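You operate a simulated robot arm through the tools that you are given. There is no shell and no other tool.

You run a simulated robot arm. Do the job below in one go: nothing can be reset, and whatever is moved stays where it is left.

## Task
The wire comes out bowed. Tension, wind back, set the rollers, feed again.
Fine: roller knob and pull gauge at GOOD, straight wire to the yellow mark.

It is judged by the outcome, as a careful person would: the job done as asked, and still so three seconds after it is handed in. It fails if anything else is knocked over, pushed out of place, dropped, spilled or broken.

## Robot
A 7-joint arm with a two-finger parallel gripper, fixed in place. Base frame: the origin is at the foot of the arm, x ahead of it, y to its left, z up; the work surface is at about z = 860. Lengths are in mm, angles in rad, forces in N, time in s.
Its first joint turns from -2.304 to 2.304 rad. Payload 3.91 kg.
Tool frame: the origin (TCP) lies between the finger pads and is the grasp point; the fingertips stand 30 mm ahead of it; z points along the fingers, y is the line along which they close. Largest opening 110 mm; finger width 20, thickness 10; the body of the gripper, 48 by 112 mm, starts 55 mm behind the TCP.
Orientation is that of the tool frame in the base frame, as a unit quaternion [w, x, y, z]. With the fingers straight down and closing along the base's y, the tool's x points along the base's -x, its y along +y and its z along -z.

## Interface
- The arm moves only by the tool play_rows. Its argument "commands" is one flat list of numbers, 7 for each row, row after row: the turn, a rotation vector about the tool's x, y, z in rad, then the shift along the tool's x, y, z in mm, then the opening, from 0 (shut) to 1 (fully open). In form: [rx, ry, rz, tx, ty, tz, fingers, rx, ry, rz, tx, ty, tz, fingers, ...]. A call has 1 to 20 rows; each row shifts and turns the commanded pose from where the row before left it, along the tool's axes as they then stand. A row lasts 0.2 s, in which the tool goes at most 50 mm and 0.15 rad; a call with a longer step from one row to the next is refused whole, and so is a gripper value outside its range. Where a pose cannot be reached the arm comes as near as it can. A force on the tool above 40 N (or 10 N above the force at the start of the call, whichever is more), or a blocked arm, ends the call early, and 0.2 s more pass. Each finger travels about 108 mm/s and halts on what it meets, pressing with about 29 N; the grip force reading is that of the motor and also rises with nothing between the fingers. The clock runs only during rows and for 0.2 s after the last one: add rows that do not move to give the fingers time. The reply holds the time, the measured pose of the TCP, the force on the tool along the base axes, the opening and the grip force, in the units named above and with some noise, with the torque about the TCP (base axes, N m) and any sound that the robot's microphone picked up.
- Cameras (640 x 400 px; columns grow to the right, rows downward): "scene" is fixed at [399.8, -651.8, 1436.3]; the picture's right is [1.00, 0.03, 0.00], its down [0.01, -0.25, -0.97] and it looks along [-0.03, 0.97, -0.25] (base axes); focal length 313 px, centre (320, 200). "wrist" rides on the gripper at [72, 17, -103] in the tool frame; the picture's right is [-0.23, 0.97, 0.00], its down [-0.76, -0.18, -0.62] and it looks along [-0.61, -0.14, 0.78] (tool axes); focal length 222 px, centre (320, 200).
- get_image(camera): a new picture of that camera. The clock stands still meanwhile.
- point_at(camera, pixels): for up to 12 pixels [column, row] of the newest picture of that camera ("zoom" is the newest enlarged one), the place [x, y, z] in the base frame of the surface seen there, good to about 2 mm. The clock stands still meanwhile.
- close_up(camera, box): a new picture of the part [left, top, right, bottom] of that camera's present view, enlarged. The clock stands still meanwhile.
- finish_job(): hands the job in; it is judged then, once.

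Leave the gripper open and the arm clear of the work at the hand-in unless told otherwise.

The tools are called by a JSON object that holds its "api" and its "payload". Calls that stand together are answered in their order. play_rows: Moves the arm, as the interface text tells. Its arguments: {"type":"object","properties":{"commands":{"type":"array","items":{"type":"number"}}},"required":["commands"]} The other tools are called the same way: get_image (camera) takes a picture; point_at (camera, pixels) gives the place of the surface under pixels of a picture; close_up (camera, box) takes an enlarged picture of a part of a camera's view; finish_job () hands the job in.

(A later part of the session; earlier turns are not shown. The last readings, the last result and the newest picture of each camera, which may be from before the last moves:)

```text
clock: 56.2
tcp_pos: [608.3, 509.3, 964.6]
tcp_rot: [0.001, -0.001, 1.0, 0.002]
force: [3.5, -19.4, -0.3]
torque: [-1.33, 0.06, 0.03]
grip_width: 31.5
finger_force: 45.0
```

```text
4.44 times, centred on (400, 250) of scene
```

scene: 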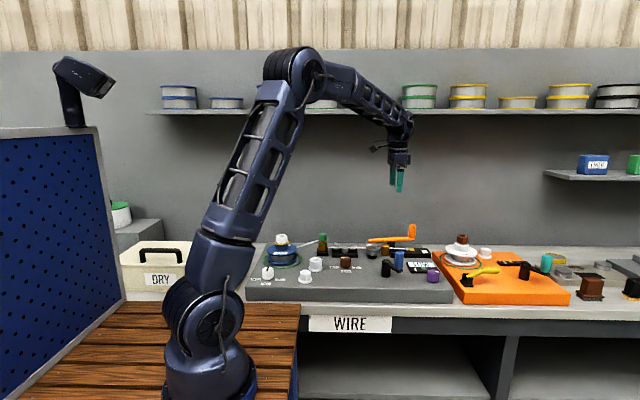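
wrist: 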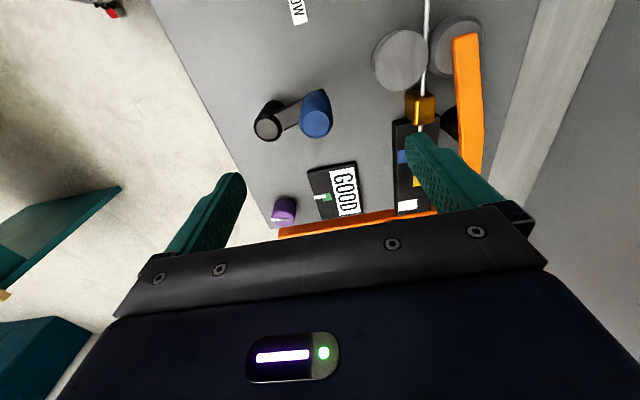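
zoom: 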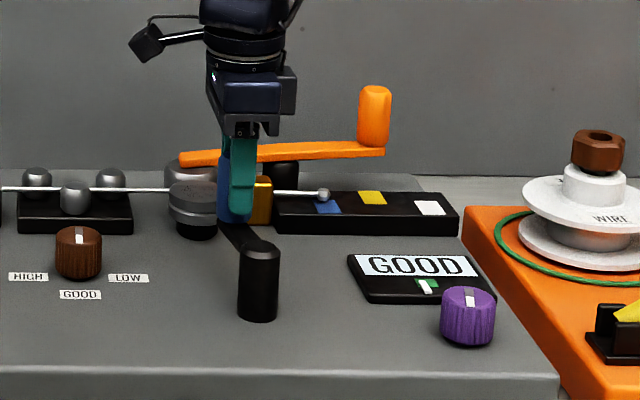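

Gripped; −19 N in y means I'm ~1.5 mm too far out. I correct that and feed clockwise 0.9 rad, then check wire and gauge.

{"api": "play_rows", "payload": {"commands": [0, 0, 0, 0, -1.4, 0, 0.1, 0, 0, 0, -9.69, 1.17, 0, 0.1, 0, 0, 0, -9.75, -0.29, 0, 0.1, 0, 0, 0, -9.6, -1.74, 0, 0.1, 0, 0, 0, -9.23, -3.16, 0, 0.1, 0, 0, 0, -8.65, -4.51, 0, 0.1, 0, 0, 0, -7.89, -5.74, 0, 0.1, 0, 0, 0, 0, 0, 0, 0.1]}}

{"api": "close_up", "payload": {"camera": "scene", "box": [340, 205, 460, 295]}}

{"api": "get_image", "payload": {"camera": "wrist"}}

```text
clock: 58.0
tcp_pos: [663.3, 493.1, 963.1]
tcp_rot: [0.001, 0.0, 1.0, 0.002]
force: [2.9, 4.6, -15.4]
torque: [-1.07, -0.28, 0.0]
grip_width: 31.6
finger_force: 45.0
```

```text
4.44 times, centred on (400, 250) of scene
```

zoom: 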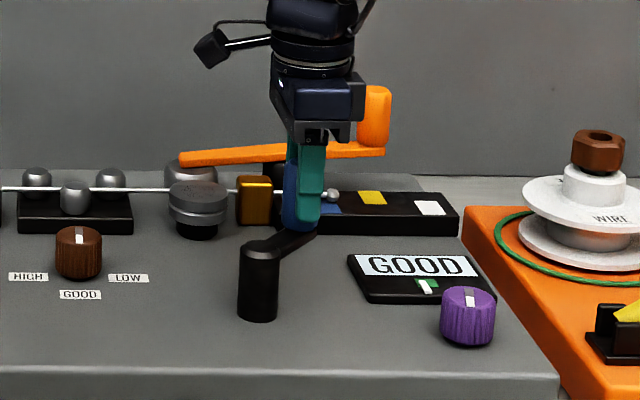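

```text
taken
```

wrist: 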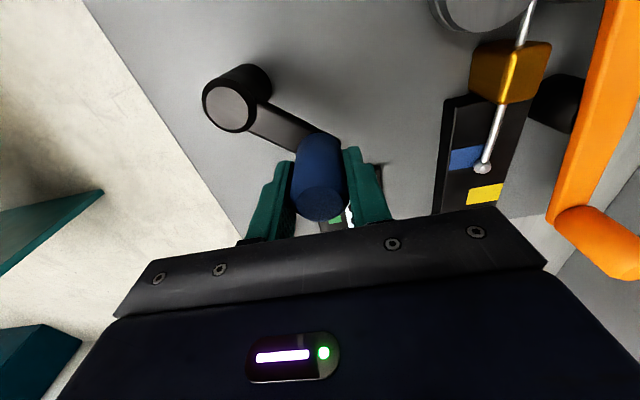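

Low force this time. I measure the ball (482, 168) and points along the wire to see if it comes out straighter.

{"api": "point_at", "payload": {"camera": "wrist", "pixels": [[482, 168], [499, 115], [494, 130], [489, 147], [465, 158], [486, 194]]}}

{"api": "close_up", "payload": {"camera": "wrist", "box": [430, 30, 570, 220]}}

```text
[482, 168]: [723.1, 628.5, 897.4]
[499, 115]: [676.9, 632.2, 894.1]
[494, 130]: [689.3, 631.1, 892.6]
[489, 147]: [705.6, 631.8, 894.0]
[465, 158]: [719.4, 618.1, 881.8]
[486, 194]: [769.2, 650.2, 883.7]
```

```text
2.11 times, centred on (500, 125) of wrist
```

zoom: 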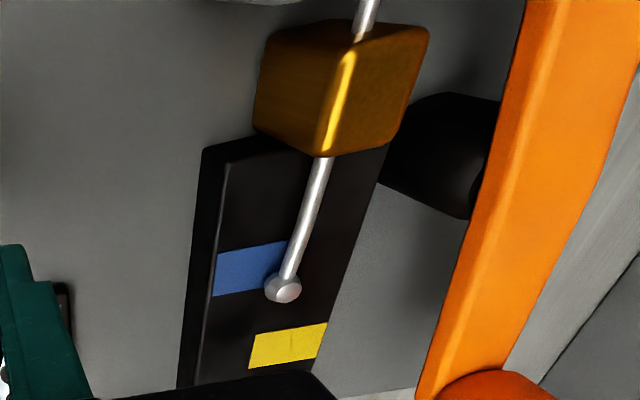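

The ball is at (723, 628.5). I continue feeding another 0.9 rad and compare the shape at the position where it was bowed before.

{"api": "play_rows", "payload": {"commands": [0, 0, 0, -6.94, -6.86, 1, 0.1, 0, 0, 0, -5.83, -7.82, 0, 0.1, 0, 0, 0, -4.6, -8.6, 0, 0.1, 0, 0, 0, -3.26, -9.2, 0, 0.1, 0, 0, 0, -1.85, -9.58, 0, 0.1, 0, 0, 0, -0.4, -9.74, 0, 0.1, 0, 0, 0, 0, 0, 0, 0.1]}}

{"api": "get_image", "payload": {"camera": "wrist"}}

{"api": "close_up", "payload": {"camera": "wrist", "box": [470, 0, 640, 220]}}

{"api": "close_up", "payload": {"camera": "scene", "box": [384, 236, 424, 261]}}

```text
clock: 59.6
tcp_pos: [686.2, 441.2, 963.7]
tcp_rot: [0.003, 0.0, 1.0, 0.002]
force: [5.7, -0.3, 13.2]
torque: [-1.0, 0.06, 0.01]
grip_width: 31.5
finger_force: 44.7
```

```text
taken
```

wrist: 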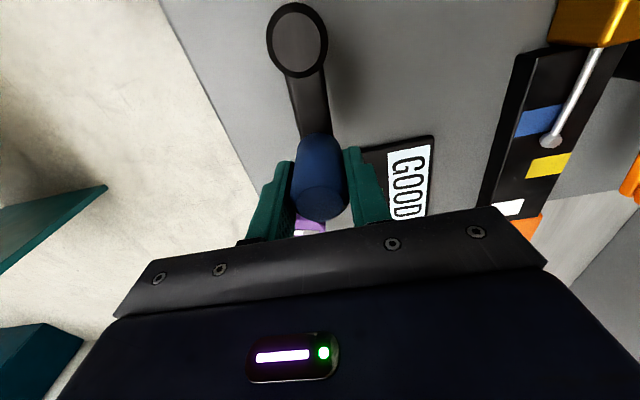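

```text
1.82 times, centred on (555, 110) of wrist
```

zoom: 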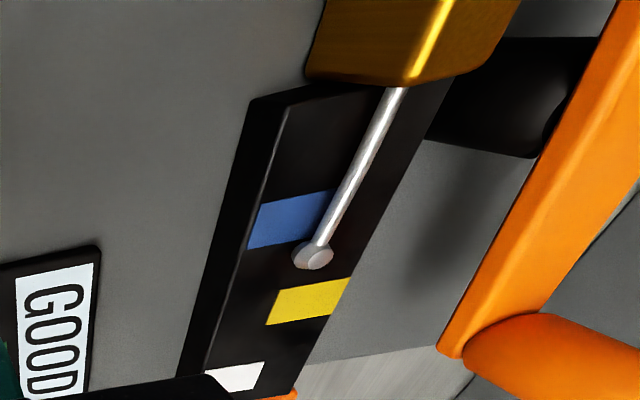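

```text
16.00 times, centred on (404, 248) of scene
```

zoom: 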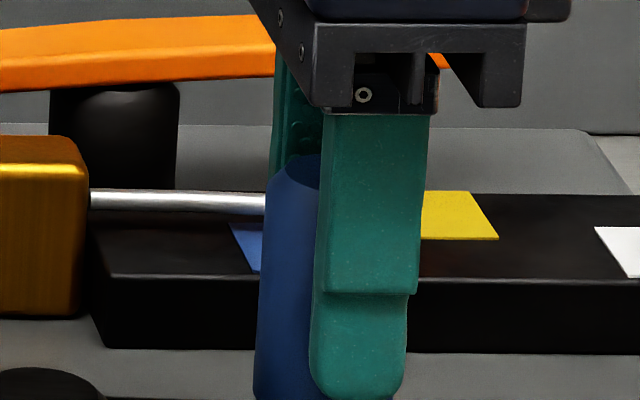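

The wire looks straighter, parallel to the track edge. I measure points along it and the ball.

{"api": "point_at", "payload": {"camera": "wrist", "pixels": [[551, 140], [594, 58], [586, 73], [578, 89], [570, 104], [562, 120], [557, 130], [548, 165], [540, 122]]}}

```text
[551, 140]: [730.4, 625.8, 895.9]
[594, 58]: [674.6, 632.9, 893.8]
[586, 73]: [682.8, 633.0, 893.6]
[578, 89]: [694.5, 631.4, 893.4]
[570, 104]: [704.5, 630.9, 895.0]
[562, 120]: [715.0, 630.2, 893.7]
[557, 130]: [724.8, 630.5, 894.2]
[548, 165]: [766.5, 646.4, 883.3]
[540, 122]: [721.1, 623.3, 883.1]
```

The readings are within noise; the final shape will tell. Feed rate is about 10 mm per rad, yellow centre x≈768. I continue feeding 1.2 rad.

{"api": "play_rows", "payload": {"commands": [0, 0, 0, 1.06, -9.7, -0.5, 0.1, 0, 0, 0, 2.5, -9.43, 0, 0.1, 0, 0, 0, 3.88, -8.95, 0, 0.1, 0, 0, 0, 5.17, -8.28, 0, 0.1, 0, 0, 0, 6.35, -7.4, 0, 0.1, 0, 0, 0, 7.4, -6.38, 0, 0.1, 0, 0, 0, 8.25, -5.19, 0, 0.1, 0, 0, 0, 8.94, -3.9, 0, 0.1, 0, 0, 0, 0, 0, 0, 0.1]}}

{"api": "get_image", "payload": {"camera": "wrist"}}

{"api": "close_up", "payload": {"camera": "wrist", "box": [470, 0, 640, 220]}}

{"api": "close_up", "payload": {"camera": "scene", "box": [340, 205, 460, 295]}}

```text
clock: 61.6
tcp_pos: [641.6, 382.8, 964.1]
tcp_rot: [0.001, -0.001, 1.0, 0.003]
force: [-0.2, -2.7, 16.1]
torque: [-1.14, -0.24, -0.01]
grip_width: 31.4
finger_force: 45.1
```

```text
taken
```

wrist: 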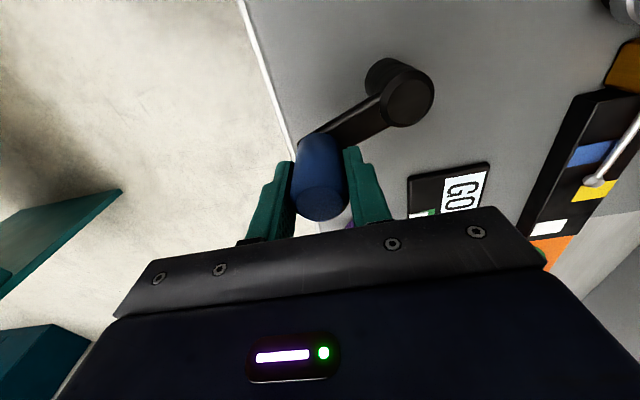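

```text
1.82 times, centred on (555, 110) of wrist
```

zoom: 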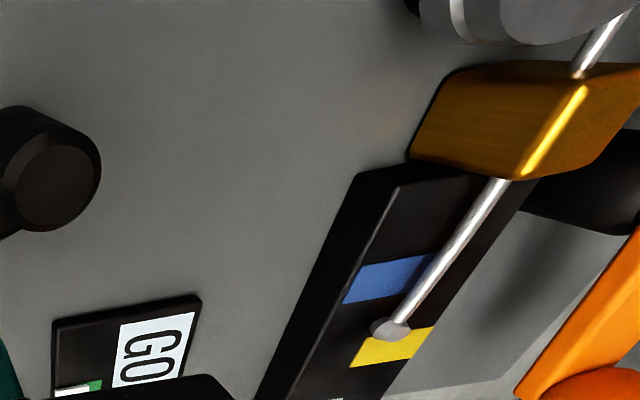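

```text
4.44 times, centred on (400, 250) of scene
```

zoom: 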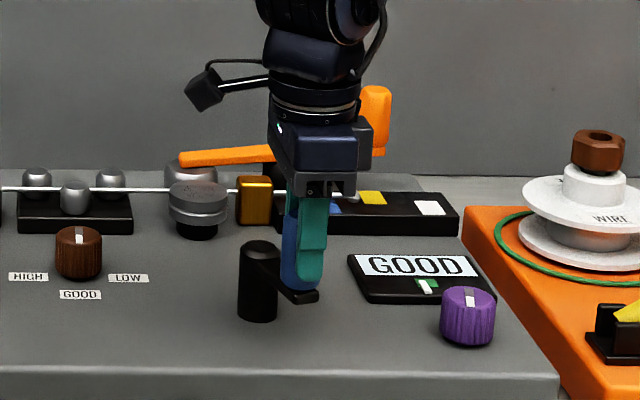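

In this view the wire runs in a straight line (500,185)→(402,320). I measure ball and yellow mark.

{"api": "point_at", "payload": {"camera": "zoom", "pixels": [[270, 190], [190, 190], [300, 195]]}}

{"api": "point_at", "payload": {"camera": "wrist", "pixels": [[593, 181], [598, 170], [605, 160], [615, 145], [625, 130], [635, 116], [585, 195], [602, 188], [592, 185], [575, 150]]}}

```text
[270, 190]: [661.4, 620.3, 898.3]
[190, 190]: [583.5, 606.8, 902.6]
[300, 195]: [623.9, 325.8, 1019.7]
```

```text
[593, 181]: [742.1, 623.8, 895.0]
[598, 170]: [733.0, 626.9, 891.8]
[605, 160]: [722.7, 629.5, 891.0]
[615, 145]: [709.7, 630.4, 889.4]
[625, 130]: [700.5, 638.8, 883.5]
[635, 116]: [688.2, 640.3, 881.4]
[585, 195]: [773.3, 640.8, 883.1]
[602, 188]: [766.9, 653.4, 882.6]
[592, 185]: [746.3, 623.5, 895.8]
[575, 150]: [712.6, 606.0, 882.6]
```

The ball reads about (744, 625), the same place as at the start, so I can compare directly. I release the crank and return to the earlier viewpoint (648, 419, 1087.5).

{"api": "play_rows", "payload": {"commands": [0, 0, 0, 0, 0, 0, 0.6, 0, 0, 0, 0, 0, 0, 0.6, 0, 0, 0, 0, 0, 0, 0.6, 0, 0, 0, 0, 0, -40, 0.6, 0, 0, 0, 0, 0, -40, 0.6, 0, 0, 0, 0, 0, -43, 0.6, 0, 0, 0, -6.7, 36.5, 0, 1, 0, 0, 0, 0, 0, 0, 1]}}

{"api": "get_image", "payload": {"camera": "wrist"}}

{"api": "close_up", "payload": {"camera": "wrist", "box": [240, 0, 480, 190]}}

{"api": "close_up", "payload": {"camera": "wrist", "box": [430, 10, 560, 190]}}

{"api": "close_up", "payload": {"camera": "scene", "box": [376, 230, 440, 270]}}

```text
clock: 63.4
tcp_pos: [650.4, 418.5, 1085.6]
tcp_rot: [0.001, 0.0, 1.0, 0.003]
force: [-0.7, 0.0, 0.2]
torque: [0.0, 0.01, -0.01]
grip_width: 109.9
finger_force: 0.1
```

```text
taken
```

wrist: 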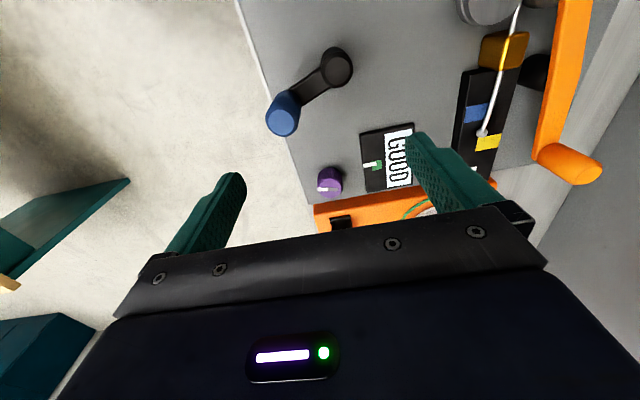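

```text
2.11 times, centred on (360, 95) of wrist
```

zoom: 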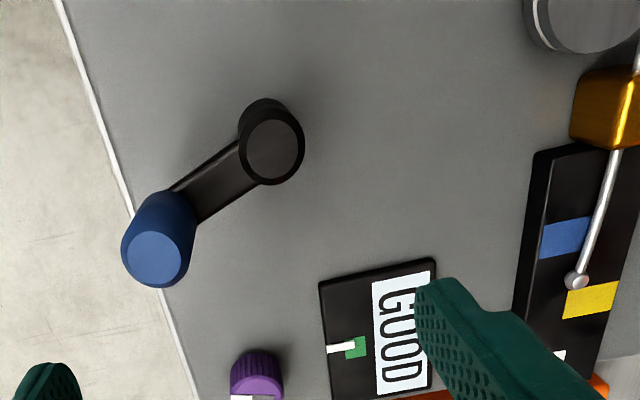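

```text
2.22 times, centred on (495, 100) of wrist
```

zoom: 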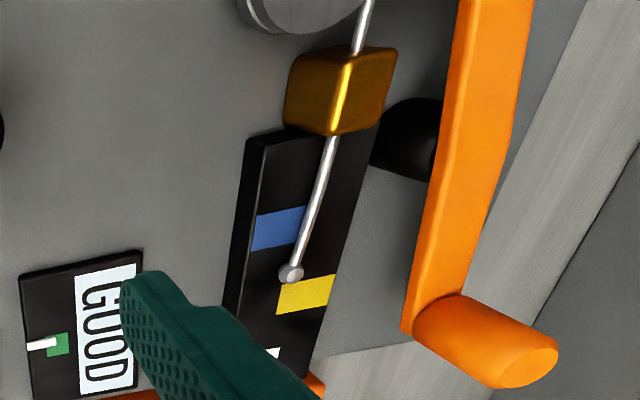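

```text
10.00 times, centred on (408, 250) of scene
```

zoom: 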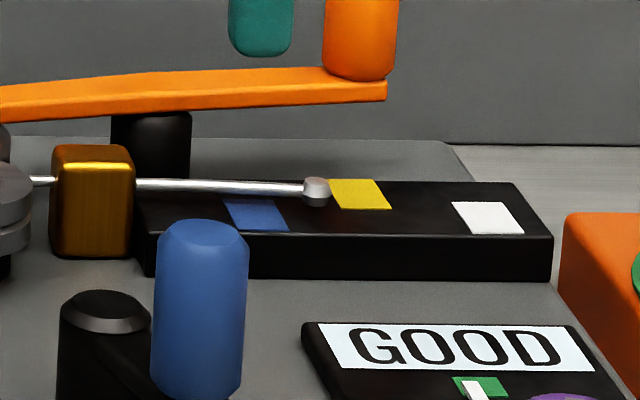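

The wire still has the same curve, (330,140)→(322,180)→(312,215)→(303,245)→(291,270) in the zoom, so winding back only to the blue mark did not take the bowed length out. I'll wind back further, toward the gold guide. First I measure the guide's face and the crank grip.

{"api": "point_at", "payload": {"camera": "wrist", "pixels": [[500, 66], [500, 72], [495, 40], [510, 60], [482, 132], [282, 120], [266, 120], [298, 118], [283, 135], [335, 67], [320, 67], [352, 66]]}}

```text
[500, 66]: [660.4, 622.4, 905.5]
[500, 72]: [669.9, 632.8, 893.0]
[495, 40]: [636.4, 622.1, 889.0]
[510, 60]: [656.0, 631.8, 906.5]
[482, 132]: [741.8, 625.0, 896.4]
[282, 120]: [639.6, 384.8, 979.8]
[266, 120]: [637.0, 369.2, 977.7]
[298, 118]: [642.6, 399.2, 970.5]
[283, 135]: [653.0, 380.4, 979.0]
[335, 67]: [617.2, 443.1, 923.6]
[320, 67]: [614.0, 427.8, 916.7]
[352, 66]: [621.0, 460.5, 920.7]
```

Guide face at x≈661, so the ball can come back to about 675. Blue grip centre is (640.5, 384). I grip it again at z≈964.

{"api": "play_rows", "payload": {"commands": [0, 0, 0, 9.1, -35.2, 0, 0.6, 0, 0, 0, 0, 0, 40, 0.6, 0, 0, 0, 0, 0, 40, 0.6, 0, 0, 0, 0, 0, 25, 0.6, 0, 0, 0, 0, 0, 16, 0.6, 0, 0, 0, 0, 0, 0, 0.6, 0, 0, 0, 0, 0, 0, 0.1, 0, 0, 0, 0, 0, 0, 0.1, 0, 0, 0, 0, 0, 0, 0.1, 0, 0, 0, 0, 0, 0, 0.1]}}

{"api": "close_up", "payload": {"camera": "scene", "box": [340, 205, 460, 295]}}

```text
clock: 65.6
tcp_pos: [640.0, 384.8, 965.6]
tcp_rot: [0.002, 0.001, 1.0, 0.002]
force: [5.2, -15.4, -0.8]
torque: [-1.27, 0.12, -0.01]
grip_width: 31.4
finger_force: 45.5
```

```text
4.44 times, centred on (400, 250) of scene
```

zoom: 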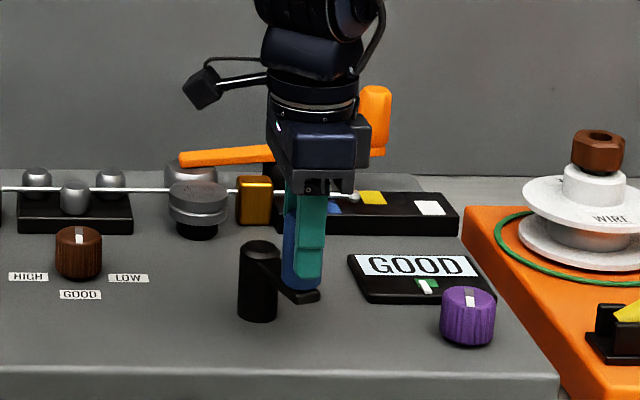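

Gripped. I take out the 15 N (−1.3 mm in y), then wind back 1.5 rad counter-clockwise.

{"api": "play_rows", "payload": {"commands": [0, 0, 0, 0, -1.3, 0, 0.1, 0, 0, 0, -8.94, 3.9, 0, 0.1, 0, 0, 0, -8.25, 5.19, 0, 0.1, 0, 0, 0, -7.4, 6.38, 0, 0.1, 0, 0, 0, -6.35, 7.4, 0, 0.1, 0, 0, 0, -5.17, 8.28, 0, 0.1, 0, 0, 0, -3.88, 8.95, 0, 0.1, 0, 0, 0, -2.5, 9.43, 0, 0.1, 0, 0, 0, -1.06, 9.7, 0, 0.1, 0, 0, 0, 0.4, 9.74, 0, 0.1, 0, 0, 0, 1.85, 9.58, 0, 0.1, 0, 0, 0, 0, 0, 0, 0.1]}}

{"api": "get_image", "payload": {"camera": "wrist"}}

```text
clock: 68.2
tcp_pos: [681.8, 462.8, 964.5]
tcp_rot: [0.002, 0.001, 1.0, 0.003]
force: [24.2, 7.4, -10.5]
torque: [-1.13, -0.18, 0.01]
grip_width: 31.4
finger_force: 45.3
```

```text
taken
```

wrist: 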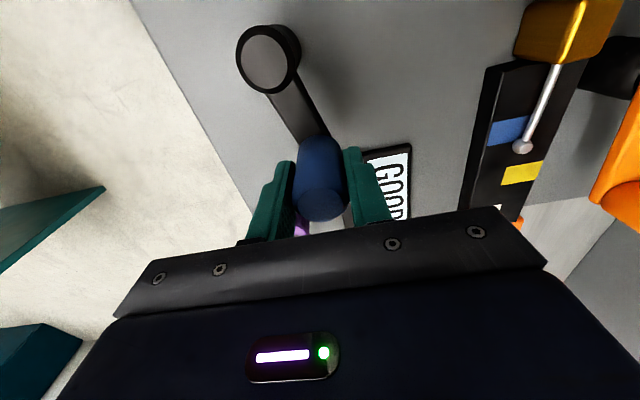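

24 N outward: I correct 2 mm in +x, and wind back another 1.5 rad.

{"api": "play_rows", "payload": {"commands": [0, 0, 0, -2, 0.5, 0.5, 0.1, 0, 0, 0, 3.26, 9.2, 0, 0.1, 0, 0, 0, 4.6, 8.6, 0, 0.1, 0, 0, 0, 5.83, 7.82, 0, 0.1, 0, 0, 0, 6.94, 6.86, 0, 0.1, 0, 0, 0, 7.89, 5.74, 0, 0.1, 0, 0, 0, 8.65, 4.51, 0, 0.1, 0, 0, 0, 9.23, 3.16, 0, 0.1, 0, 0, 0, 9.6, 1.74, 0, 0.1, 0, 0, 0, 9.75, 0.29, 0, 0.1, 0, 0, 0, 9.69, -1.17, 0, 0.1, 0, 0, 0, 0, 0, 0, 0.1]}}

{"api": "get_image", "payload": {"camera": "wrist"}}

{"api": "close_up", "payload": {"camera": "scene", "box": [360, 225, 440, 275]}}

```text
clock: 70.8
tcp_pos: [606.7, 509.5, 967.0]
tcp_rot: [0.003, -0.001, 1.0, 0.003]
force: [1.8, -5.9, 7.4]
torque: [-1.01, -0.8, 0.03]
grip_width: 31.2
finger_force: 45.0
```

```text
taken
```

wrist: 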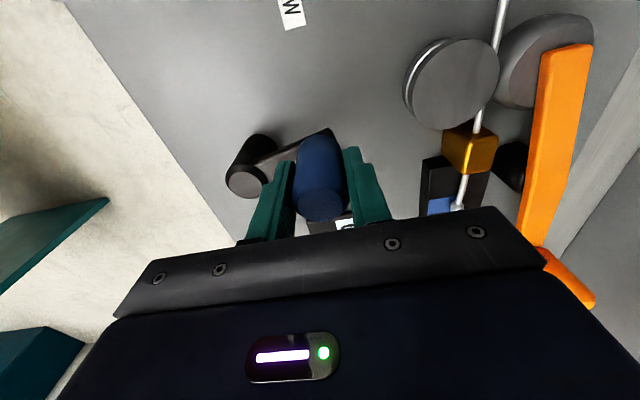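

```text
8.00 times, centred on (400, 250) of scene
```

zoom: 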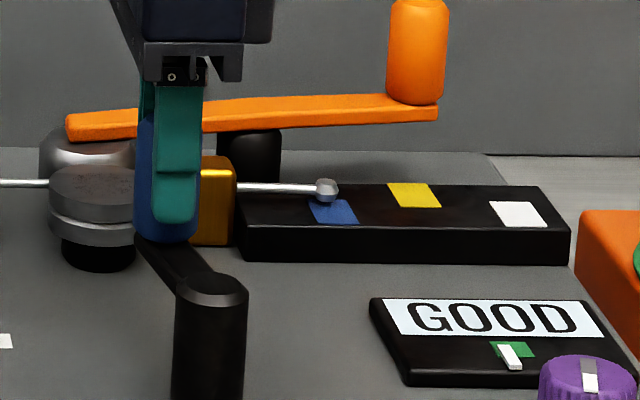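

The ball is back over the blue mark (x≈712). I wind back another 1.5 rad, past the blue mark.

{"api": "play_rows", "payload": {"commands": [0, 0, 0, 9.39, -2.6, -0.5, 0.1, 0, 0, 0, 8.91, -3.98, 0, 0.1, 0, 0, 0, 8.22, -5.27, 0, 0.1, 0, 0, 0, 7.33, -6.43, 0, 0.1, 0, 0, 0, 6.29, -7.46, 0, 0.1, 0, 0, 0, 5.11, -8.32, 0, 0.1, 0, 0, 0, 3.8, -8.98, 0, 0.1, 0, 0, 0, 2.42, -9.45, 0, 0.1, 0, 0, 0, 0.98, -9.7, 0, 0.1, 0, 0, 0, -0.48, -9.75, 0, 0.1, 0, 0, 0, 0, 0, 0, 0.1]}}

{"api": "get_image", "payload": {"camera": "wrist"}}

{"api": "close_up", "payload": {"camera": "scene", "box": [360, 225, 440, 275]}}

```text
clock: 73.2
tcp_pos: [554.7, 435.1, 965.2]
tcp_rot: [0.002, -0.001, 1.0, 0.002]
force: [-27.1, -4.2, 0.0]
torque: [-1.1, 0.59, 0.01]
grip_width: 31.3
finger_force: 44.9
```

```text
taken
```

wrist: 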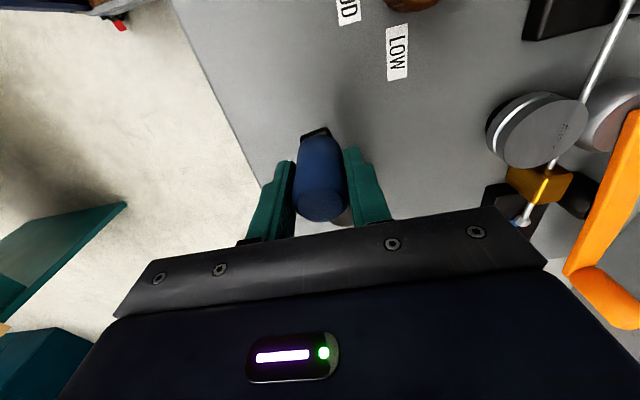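

```text
8.00 times, centred on (400, 250) of scene
```

zoom: 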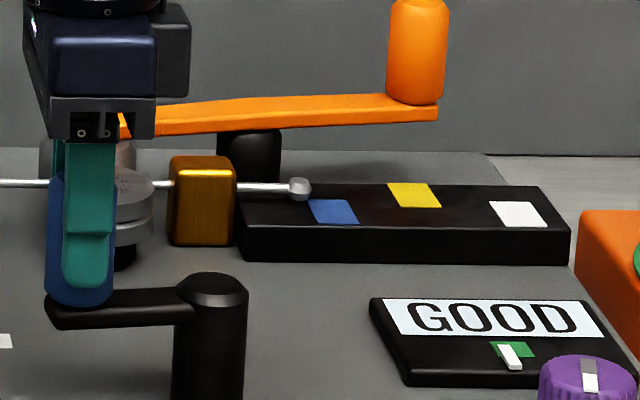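

The ball is behind the blue mark now (≈698). I correct 2 mm outward and wind back 1.2 rad more.

{"api": "play_rows", "payload": {"commands": [0, 0, 0, 2, 0, 0, 0.1, 0, 0, 0, -2.18, -9.56, 0, 0.1, 0, 0, 0, -3.59, -9.17, 0, 0.1, 0, 0, 0, -4.93, -8.57, 0, 0.1, 0, 0, 0, -6.15, -7.77, 0, 0.1, 0, 0, 0, -7.24, -6.8, 0, 0.1, 0, 0, 0, -8.18, -5.67, 0, 0.1, 0, 0, 0, -8.94, -4.43, 0, 0.1, 0, 0, 0, -9.52, -3.08, 0, 0.1, 0, 0, 0, 0, 0, 0, 0.1]}}

{"api": "close_up", "payload": {"camera": "scene", "box": [360, 225, 440, 275]}}

{"api": "get_image", "payload": {"camera": "wrist"}}

```text
clock: 75.4
tcp_pos: [604.9, 381.5, 965.4]
tcp_rot: [0.002, 0.0, 1.0, 0.003]
force: [0.0, 3.2, 3.1]
torque: [-1.17, 0.64, 0.01]
grip_width: 31.6
finger_force: 44.6
```

```text
8.00 times, centred on (400, 250) of scene
```

zoom: 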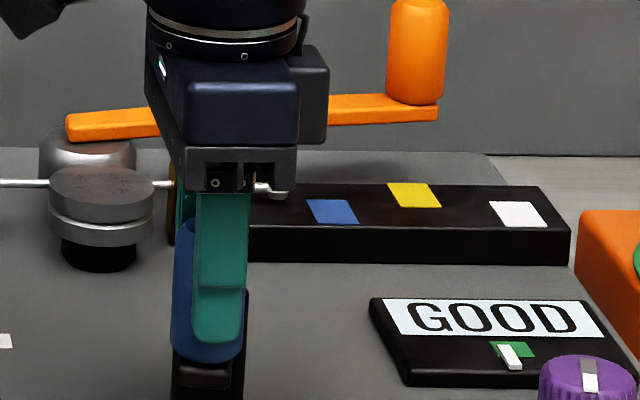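

```text
taken
```

wrist: 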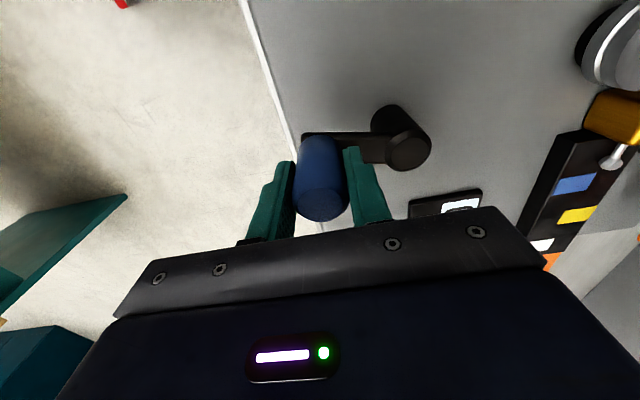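

The ball is close to the gold guide now. I measure it at (612, 160).

{"api": "point_at", "payload": {"camera": "wrist", "pixels": [[612, 160], [622, 150], [610, 135], [575, 183]]}}

{"api": "close_up", "payload": {"camera": "wrist", "box": [520, 70, 640, 260]}}

```text
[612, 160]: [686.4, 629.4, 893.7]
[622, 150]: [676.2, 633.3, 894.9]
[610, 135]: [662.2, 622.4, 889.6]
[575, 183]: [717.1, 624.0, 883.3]
```

```text
2.11 times, centred on (580, 165) of wrist
```

zoom: 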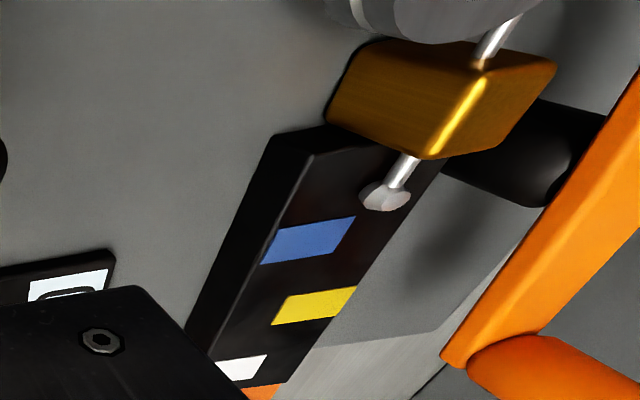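

The ball is at about x = 687; the guide face at 661. I wind back 0.75 rad more, to about 679, keeping clear of the guide.

{"api": "play_rows", "payload": {"commands": [0, 0, 0, -9.63, -1.67, 0, 0.1, 0, 0, 0, -9.73, -0.21, 0, 0.1, 0, 0, 0, -9.67, 1.26, 0, 0.1, 0, 0, 0, -9.39, 2.68, 0, 0.1, 0, 0, 0, -8.87, 4.05, 0, 0.1, 0, 0, 0, 0, 0, 0, 0.1]}}

{"api": "get_image", "payload": {"camera": "wrist"}}

{"api": "close_up", "payload": {"camera": "scene", "box": [360, 225, 440, 275]}}

```text
clock: 76.8
tcp_pos: [653.1, 388.9, 965.5]
tcp_rot: [0.002, -0.001, 1.0, 0.004]
force: [-7.8, 12.1, 0.8]
torque: [-1.02, 0.98, 0.02]
grip_width: 31.3
finger_force: 45.5
```

```text
taken
```

wrist: 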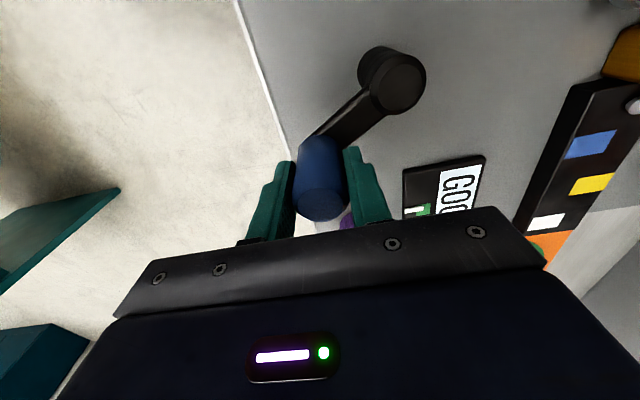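

```text
8.00 times, centred on (400, 250) of scene
```

zoom: 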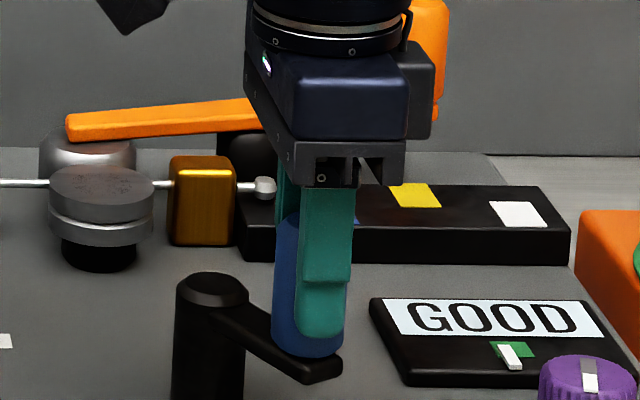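

Ball ≈679, about 9 mm of wire still shows. I wind 0.45 rad more (about 5 mm), still short of touching the guide.

{"api": "play_rows", "payload": {"commands": [0, 0, 0, 0.7, 1, 0, 0.1, 0, 0, 0, -8.17, 5.34, 0, 0.1, 0, 0, 0, -7.29, 6.51, 0, 0.1, 0, 0, 0, -6.22, 7.5, 0, 0.1, 0, 0, 0, 0, 0, 0, 0.1]}}

{"api": "get_image", "payload": {"camera": "wrist"}}

{"api": "close_up", "payload": {"camera": "scene", "box": [360, 225, 440, 275]}}

```text
clock: 78.0
tcp_pos: [672.8, 408.6, 964.7]
tcp_rot: [0.002, -0.001, 1.0, 0.003]
force: [-4.8, 3.2, -5.7]
torque: [-1.14, 0.38, -0.04]
grip_width: 31.4
finger_force: 45.4
```

```text
taken
```

wrist: 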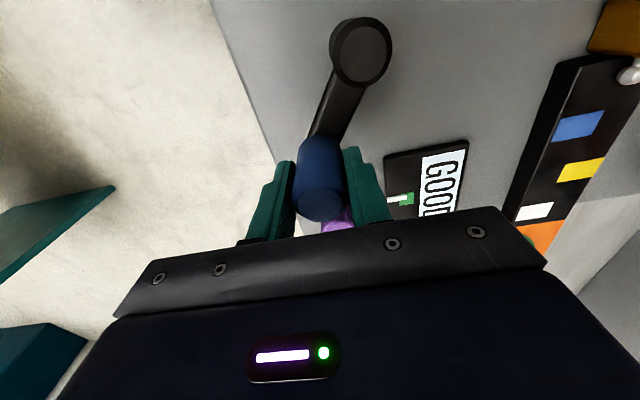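

```text
8.00 times, centred on (400, 250) of scene
```

zoom: 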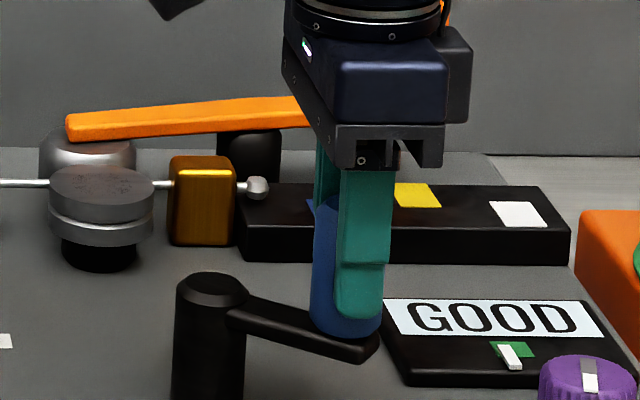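

Ball ≈675, gap to guide about 5 mm: the bowed length is wound back. Rollers and tension stand at GOOD. Now I feed clockwise, 1.5 rad first.

{"api": "play_rows", "payload": {"commands": [0, 0, 0, 6.38, -7.5, 0, 0.1, 0, 0, 0, 7.47, -6.51, 0, 0.1, 0, 0, 0, 8.37, -5.34, 0, 0.1, 0, 0, 0, 9.09, -4.05, 0, 0.1, 0, 0, 0, 9.62, -2.68, 0, 0.1, 0, 0, 0, 9.91, -1.26, 0, 0.1, 0, 0, 0, 9.97, 0.21, 0, 0.1, 0, 0, 0, 9.87, 1.67, 0, 0.1, 0, 0, 0, 9.5, 3.08, 0, 0.1, 0, 0, 0, 8.91, 4.43, 0, 0.1, 0, 0, 0, 0, 0, 0, 0.1]}}

{"api": "close_up", "payload": {"camera": "scene", "box": [360, 225, 440, 275]}}

```text
clock: 80.4
tcp_pos: [584.1, 392.3, 965.7]
tcp_rot: [0.002, 0.0, 1.0, 0.002]
force: [4.0, 8.1, -1.2]
torque: [-0.94, -0.02, 0.0]
grip_width: 31.5
finger_force: 45.2
```

```text
8.00 times, centred on (400, 250) of scene
```

zoom: 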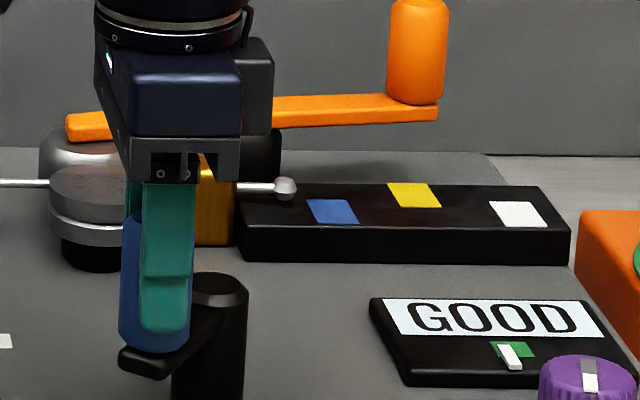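

Low forces, the ball moves out. I feed another 1.8 rad.

{"api": "play_rows", "payload": {"commands": [0, 0, 0, 7.9, 6.2, 0, 0.1, 0, 0, 0, 7.16, 6.8, 0, 0.1, 0, 0, 0, 6.05, 7.77, 0, 0.1, 0, 0, 0, 4.8, 8.57, 0, 0.1, 0, 0, 0, 3.42, 9.17, 0, 0.1, 0, 0, 0, 1.98, 9.56, 0, 0.1, 0, 0, 0, 0.49, 9.75, 0, 0.1, 0, 0, 0, -1.0, 9.7, 0, 0.1, 0, 0, 0, -2.48, 9.45, 0, 0.1, 0, 0, 0, -3.9, 8.98, 0, 0.1, 0, 0, 0, -5.24, 8.32, 0, 0.1, 0, 0, 0, -6.45, 7.46, 0, 0.1, 0, 0, 0, 0, 0, 0, 0.1]}}

{"api": "close_up", "payload": {"camera": "scene", "box": [360, 225, 440, 275]}}

{"api": "get_image", "payload": {"camera": "wrist"}}

```text
clock: 83.2
tcp_pos: [570.9, 490.3, 964.8]
tcp_rot: [0.002, 0.001, 1.0, 0.002]
force: [13.8, -15.5, 12.1]
torque: [-1.38, 0.91, -0.04]
grip_width: 30.6
finger_force: 44.7
```

```text
8.00 times, centred on (400, 250) of scene
```

zoom: 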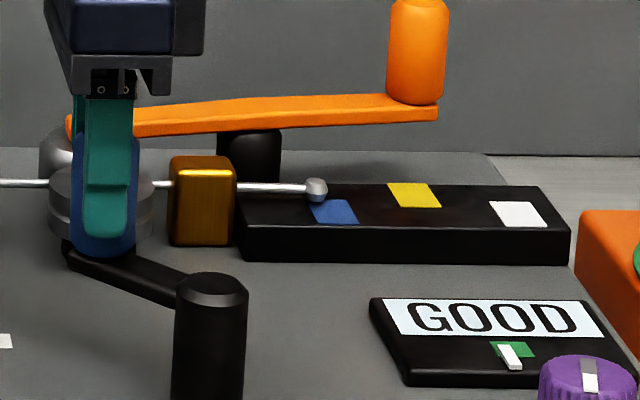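

```text
taken
```

wrist: 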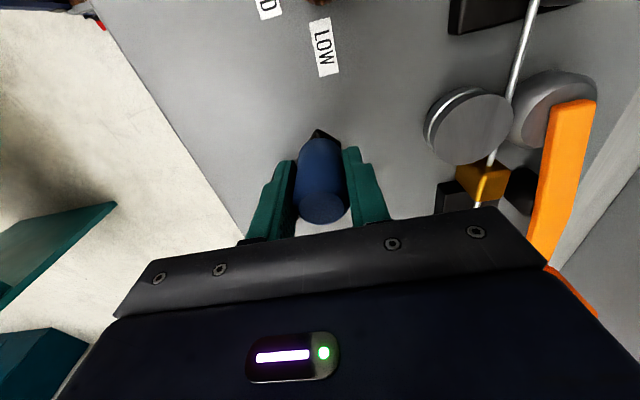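

The ball is at ≈706. Tool is ~1.7 mm too far out; I correct that and feed 1.8 rad more.

{"api": "play_rows", "payload": {"commands": [0, 0, 0, -1.2, -1.2, -0.5, 0.1, 0, 0, 0, -7.33, 6.43, 0, 0.1, 0, 0, 0, -8.22, 5.27, 0, 0.1, 0, 0, 0, -8.91, 3.98, 0, 0.1, 0, 0, 0, -9.39, 2.6, 0, 0.1, 0, 0, 0, -9.69, 1.17, 0, 0.1, 0, 0, 0, -9.75, -0.29, 0, 0.1, 0, 0, 0, -9.6, -1.74, 0, 0.1, 0, 0, 0, -9.23, -3.16, 0, 0.1, 0, 0, 0, -8.65, -4.51, 0, 0.1, 0, 0, 0, -7.89, -5.74, 0, 0.1, 0, 0, 0, -6.94, -6.86, 0, 0.1, 0, 0, 0, -5.83, -7.82, 0, 0.1, 0, 0, 0, 0, 0, 0, 0.1]}}

{"api": "close_up", "payload": {"camera": "scene", "box": [360, 225, 440, 275]}}

{"api": "get_image", "payload": {"camera": "wrist"}}

{"api": "close_up", "payload": {"camera": "wrist", "box": [450, 20, 620, 220]}}

```text
clock: 85.6
tcp_pos: [658.9, 494.5, 966.5]
tcp_rot: [0.001, -0.001, 1.0, 0.001]
force: [-0.8, -5.1, 2.2]
torque: [-0.51, -0.23, -0.03]
grip_width: 30.5
finger_force: 45.1
stopped in row 12: the force on the tool passed its limit at 41 N (the readings are from after the stop); the commanded pose is now the measured one
```

```text
8.00 times, centred on (400, 250) of scene
```

zoom: 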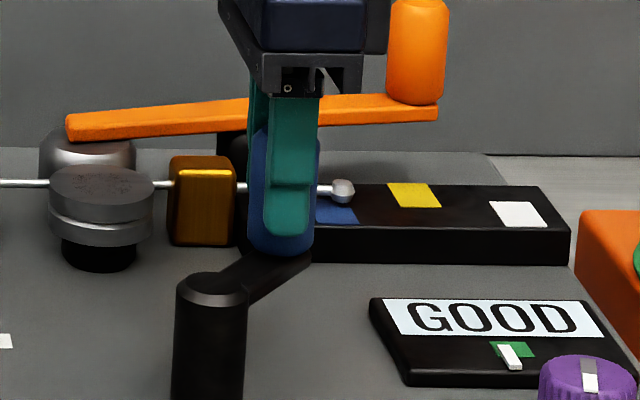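

```text
taken
```

wrist: 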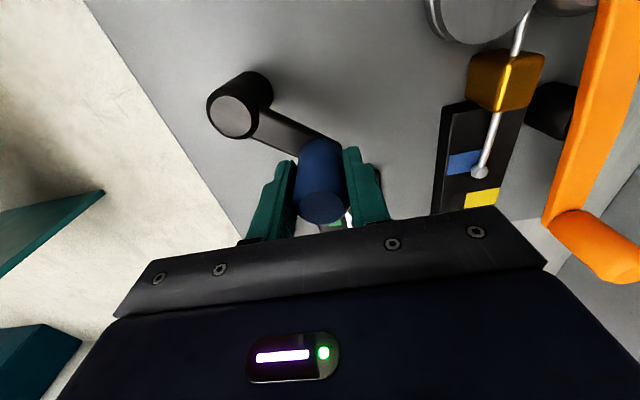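

```text
2.00 times, centred on (535, 120) of wrist
```

zoom: 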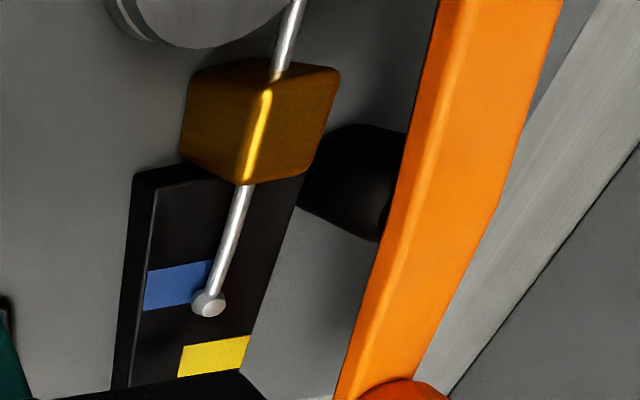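

Ball ≈719. I enlarge the wire and measure whether it is straight this time.

{"api": "close_up", "payload": {"camera": "wrist", "box": [440, 90, 540, 220]}}

{"api": "point_at", "payload": {"camera": "wrist", "pixels": [[480, 171], [497, 117], [494, 126], [491, 137], [487, 148], [484, 158], [465, 160], [482, 198]]}}

```text
3.08 times, centred on (490, 155) of wrist
```

zoom: 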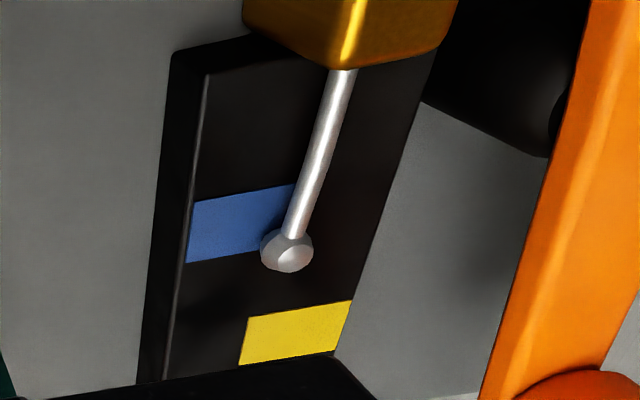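

```text
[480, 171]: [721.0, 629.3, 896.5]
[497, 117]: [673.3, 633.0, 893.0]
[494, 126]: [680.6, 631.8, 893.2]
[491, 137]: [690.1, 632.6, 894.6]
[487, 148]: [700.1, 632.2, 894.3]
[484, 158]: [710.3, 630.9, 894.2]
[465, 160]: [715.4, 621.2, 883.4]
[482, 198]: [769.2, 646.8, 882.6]
```

The ball lies on the wire's own line here, but the difference is small at this length. The grip width fell to 30.5, so the handle has shifted in the fingers. I measure the handle before going on.

{"api": "point_at", "payload": {"camera": "wrist", "pixels": [[322, 208], [300, 206], [345, 204], [322, 220], [322, 192], [234, 116], [211, 116], [258, 115]]}}

```text
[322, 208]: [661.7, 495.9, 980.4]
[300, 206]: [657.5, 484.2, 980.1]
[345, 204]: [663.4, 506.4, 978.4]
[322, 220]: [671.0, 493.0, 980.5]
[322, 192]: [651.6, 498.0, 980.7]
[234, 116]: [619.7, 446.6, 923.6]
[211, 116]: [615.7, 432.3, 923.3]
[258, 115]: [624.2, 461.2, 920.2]
```

Handle centre is (661, 495.5), TCP (659, 494.5). I open, re-centre by 2 mm, and close again.

{"api": "play_rows", "payload": {"commands": [0, 0, 0, 0, 0, 0, 0.45, 0, 0, 0, 0, 0, 0, 0.45, 0, 0, 0, -2, 1, 0.5, 0.45, 0, 0, 0, 0, 0, 0, 0.1, 0, 0, 0, 0, 0, 0, 0.1, 0, 0, 0, 0, 0, 0, 0.1]}}

```text
clock: 87.0
tcp_pos: [660.5, 495.2, 964.4]
tcp_rot: [0.0, -0.001, 1.0, 0.001]
force: [-7.5, -10.7, 0.2]
torque: [-0.48, 0.15, 0.0]
grip_width: 30.8
finger_force: 44.9
```

Re-gripped with modest force. I feed 1.5 rad clockwise.

{"api": "play_rows", "payload": {"commands": [0, 0, 0, 0.5, -0.7, 0, 0.1, 0, 0, 0, -7.15, -6.63, 0, 0.1, 0, 0, 0, -6.09, -7.63, 0, 0.1, 0, 0, 0, -4.86, -8.45, 0, 0.1, 0, 0, 0, -3.56, -9.09, 0, 0.1, 0, 0, 0, -2.16, -9.51, 0, 0.1, 0, 0, 0, -0.71, -9.73, 0, 0.1, 0, 0, 0, 0.75, -9.73, 0, 0.1, 0, 0, 0, 2.2, -9.5, 0, 0.1, 0, 0, 0, 3.59, -9.08, 0, 0.1, 0, 0, 0, 4.9, -8.43, 0, 0.1, 0, 0, 0, 0, 0, 0, 0.1]}}

{"api": "get_image", "payload": {"camera": "wrist"}}

{"api": "close_up", "payload": {"camera": "wrist", "box": [500, 0, 640, 200]}}

{"api": "close_up", "payload": {"camera": "scene", "box": [340, 205, 460, 295]}}

```text
clock: 89.6
tcp_pos: [673.3, 407.4, 963.8]
tcp_rot: [0.001, -0.002, 1.0, 0.0]
force: [-2.6, 1.4, -3.4]
torque: [-0.28, 0.07, -0.01]
grip_width: 30.8
finger_force: 45.3
```

```text
taken
```

wrist: 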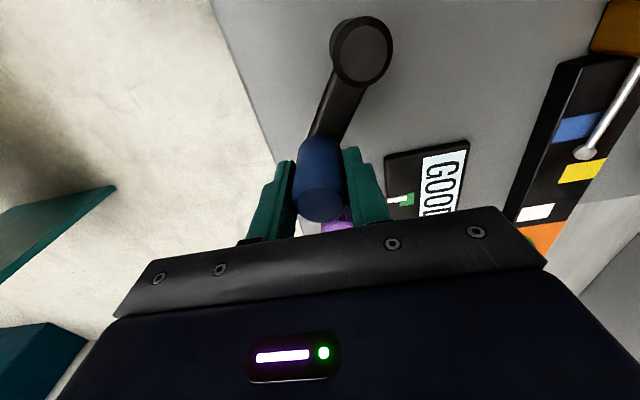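

```text
2.00 times, centred on (570, 100) of wrist
```

zoom: 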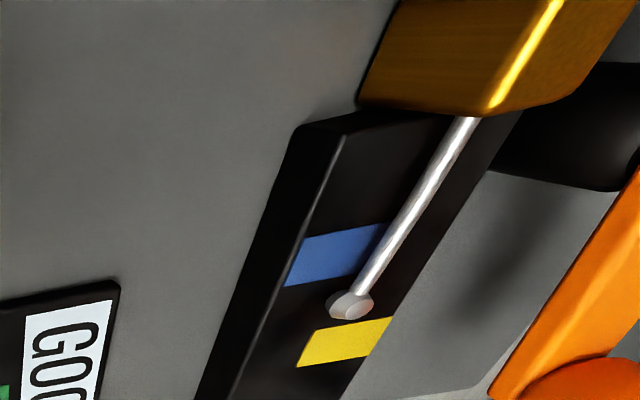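

```text
4.44 times, centred on (400, 250) of scene
```

zoom: 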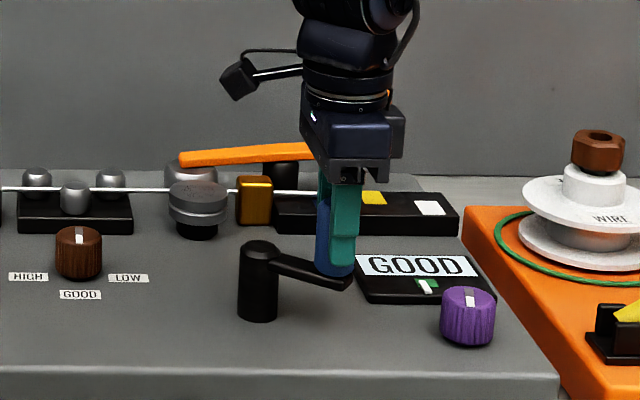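

I enlarge the wire for a straightness check at this length (ball ≈737).

{"api": "close_up", "payload": {"camera": "wrist", "box": [560, 50, 640, 170]}}

{"api": "point_at", "payload": {"camera": "wrist", "pixels": [[584, 152], [588, 146], [595, 134], [602, 122], [610, 109], [618, 97], [626, 84], [634, 71]]}}

```text
3.33 times, centred on (600, 110) of wrist
```

zoom: 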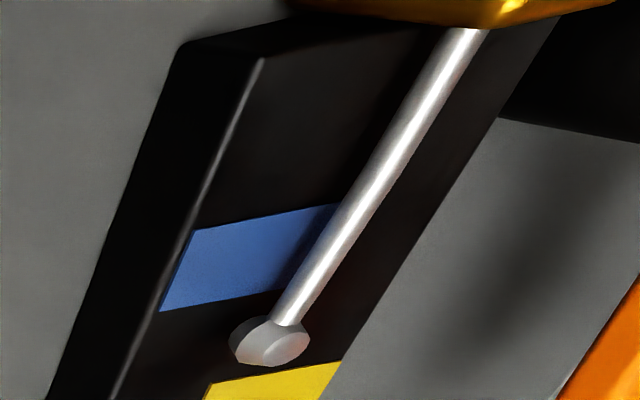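

```text
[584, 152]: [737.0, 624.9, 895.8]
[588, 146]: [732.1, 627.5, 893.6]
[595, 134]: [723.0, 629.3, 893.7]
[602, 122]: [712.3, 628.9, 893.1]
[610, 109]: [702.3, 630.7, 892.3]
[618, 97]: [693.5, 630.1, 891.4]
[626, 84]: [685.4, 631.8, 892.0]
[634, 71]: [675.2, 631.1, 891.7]
```

From this side angle a bow hardly shows, so I need the higher view. I feed 0.6 rad to the old reference position (ball ≈743), release and view from (650, 418, 1086) as before.

{"api": "play_rows", "payload": {"commands": [0, 0, 0, 6.12, -7.6, 0, 0.1, 0, 0, 0, 7.18, -6.61, 0, 0.1, 0, 0, 0, 8.08, -5.45, 0, 0.1, 0, 0, 0, 8.82, -4.2, 0, 0.1, 0, 0, 0, 0, 0, 0, 0.1, 0, 0, 0, 0, 0, 0, 0.6, 0, 0, 0, 0, 0, 0, 0.6, 0, 0, 0, 0, 0, 0, 0.6, 0, 0, 0, 0, 0, -40, 0.6, 0, 0, 0, 0, 0, -40, 0.6, 0, 0, 0, 0, 0, -42, 0.6, 0, 0, 0, -7, 35.5, 0, 1, 0, 0, 0, 0, 0, 0, 1]}}

{"api": "get_image", "payload": {"camera": "wrist"}}

{"api": "close_up", "payload": {"camera": "wrist", "box": [430, 10, 560, 190]}}

```text
clock: 92.4
tcp_pos: [649.6, 420.3, 1085.8]
tcp_rot: [0.001, -0.001, 1.0, 0.001]
force: [-0.2, 0.4, -0.5]
torque: [0.0, -0.02, 0.02]
grip_width: 110.1
finger_force: 0.0
```

```text
taken
```

wrist: 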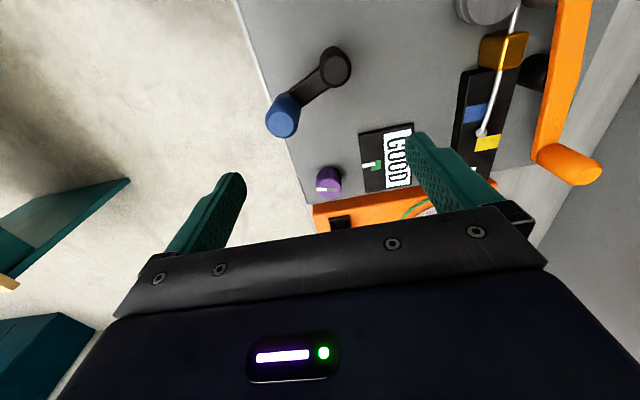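

```text
2.22 times, centred on (495, 100) of wrist
```

zoom: 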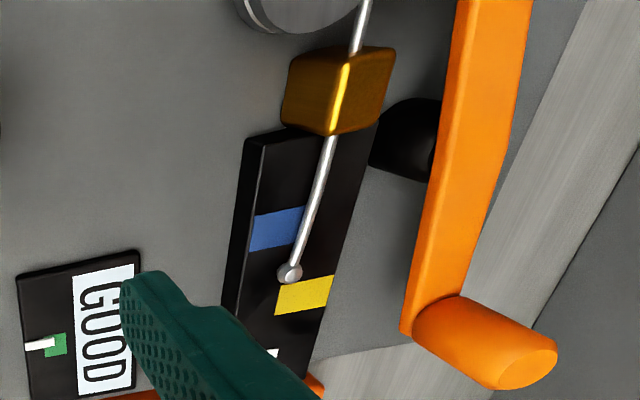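

The outline looks the same as before. I enlarge the wire strongly to judge the curvature.

{"api": "close_up", "payload": {"camera": "wrist", "box": [465, 65, 525, 145]}}

{"api": "close_up", "payload": {"camera": "scene", "box": [376, 232, 424, 262]}}

```text
5.00 times, centred on (495, 105) of wrist
```

zoom: 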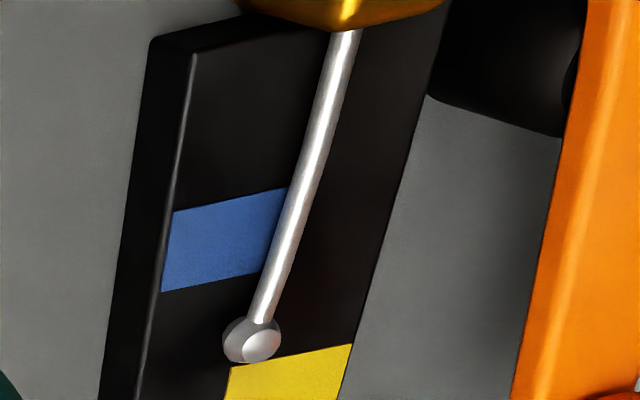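

```text
13.33 times, centred on (400, 247) of scene
```

zoom: 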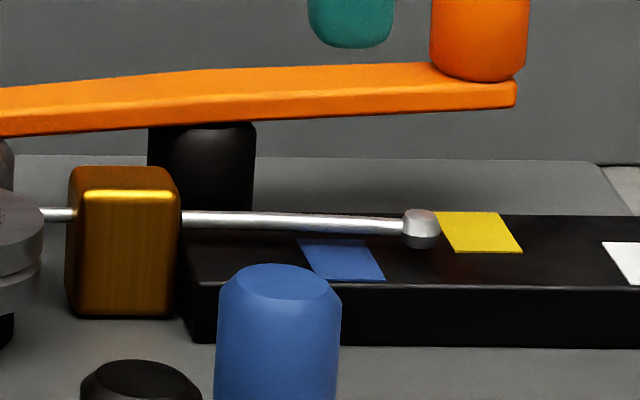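

The curve still bends toward the front near the ball. I measure points along it with this zoom, to compare with the first readings (672→634.6, 691→634.0, 710→632.0, 729→631.1, ball 743→624.7).

{"api": "close_up", "payload": {"camera": "wrist", "box": [465, 65, 525, 145]}}

{"api": "point_at", "payload": {"camera": "zoom", "pixels": [[344, 45], [335, 85], [325, 125], [314, 165], [302, 205], [290, 240], [277, 275], [263, 312], [250, 340], [235, 340], [262, 345]]}}

{"api": "point_at", "payload": {"camera": "wrist", "pixels": [[516, 8], [513, 20], [509, 38], [480, 133], [400, 20]]}}

```text
5.00 times, centred on (495, 105) of wrist
```

zoom: 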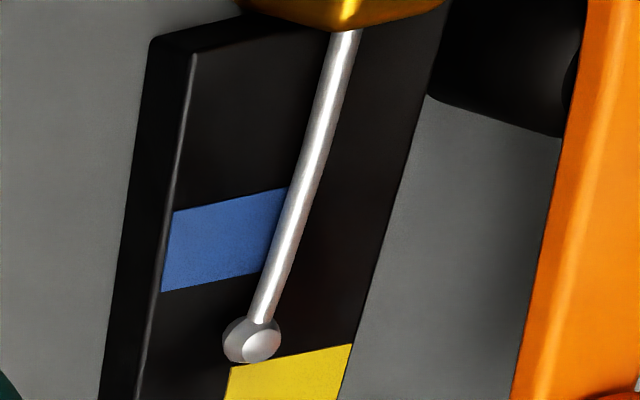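

```text
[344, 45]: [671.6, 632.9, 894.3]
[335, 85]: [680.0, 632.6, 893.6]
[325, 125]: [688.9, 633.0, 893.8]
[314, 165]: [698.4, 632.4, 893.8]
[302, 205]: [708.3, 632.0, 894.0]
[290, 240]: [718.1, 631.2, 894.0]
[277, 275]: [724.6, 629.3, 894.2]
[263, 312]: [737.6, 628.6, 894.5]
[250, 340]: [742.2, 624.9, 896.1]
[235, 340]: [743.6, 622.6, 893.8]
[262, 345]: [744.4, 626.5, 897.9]
```

```text
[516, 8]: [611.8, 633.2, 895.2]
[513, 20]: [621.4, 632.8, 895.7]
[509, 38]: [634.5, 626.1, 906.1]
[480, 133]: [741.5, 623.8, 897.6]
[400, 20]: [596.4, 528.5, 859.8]
```

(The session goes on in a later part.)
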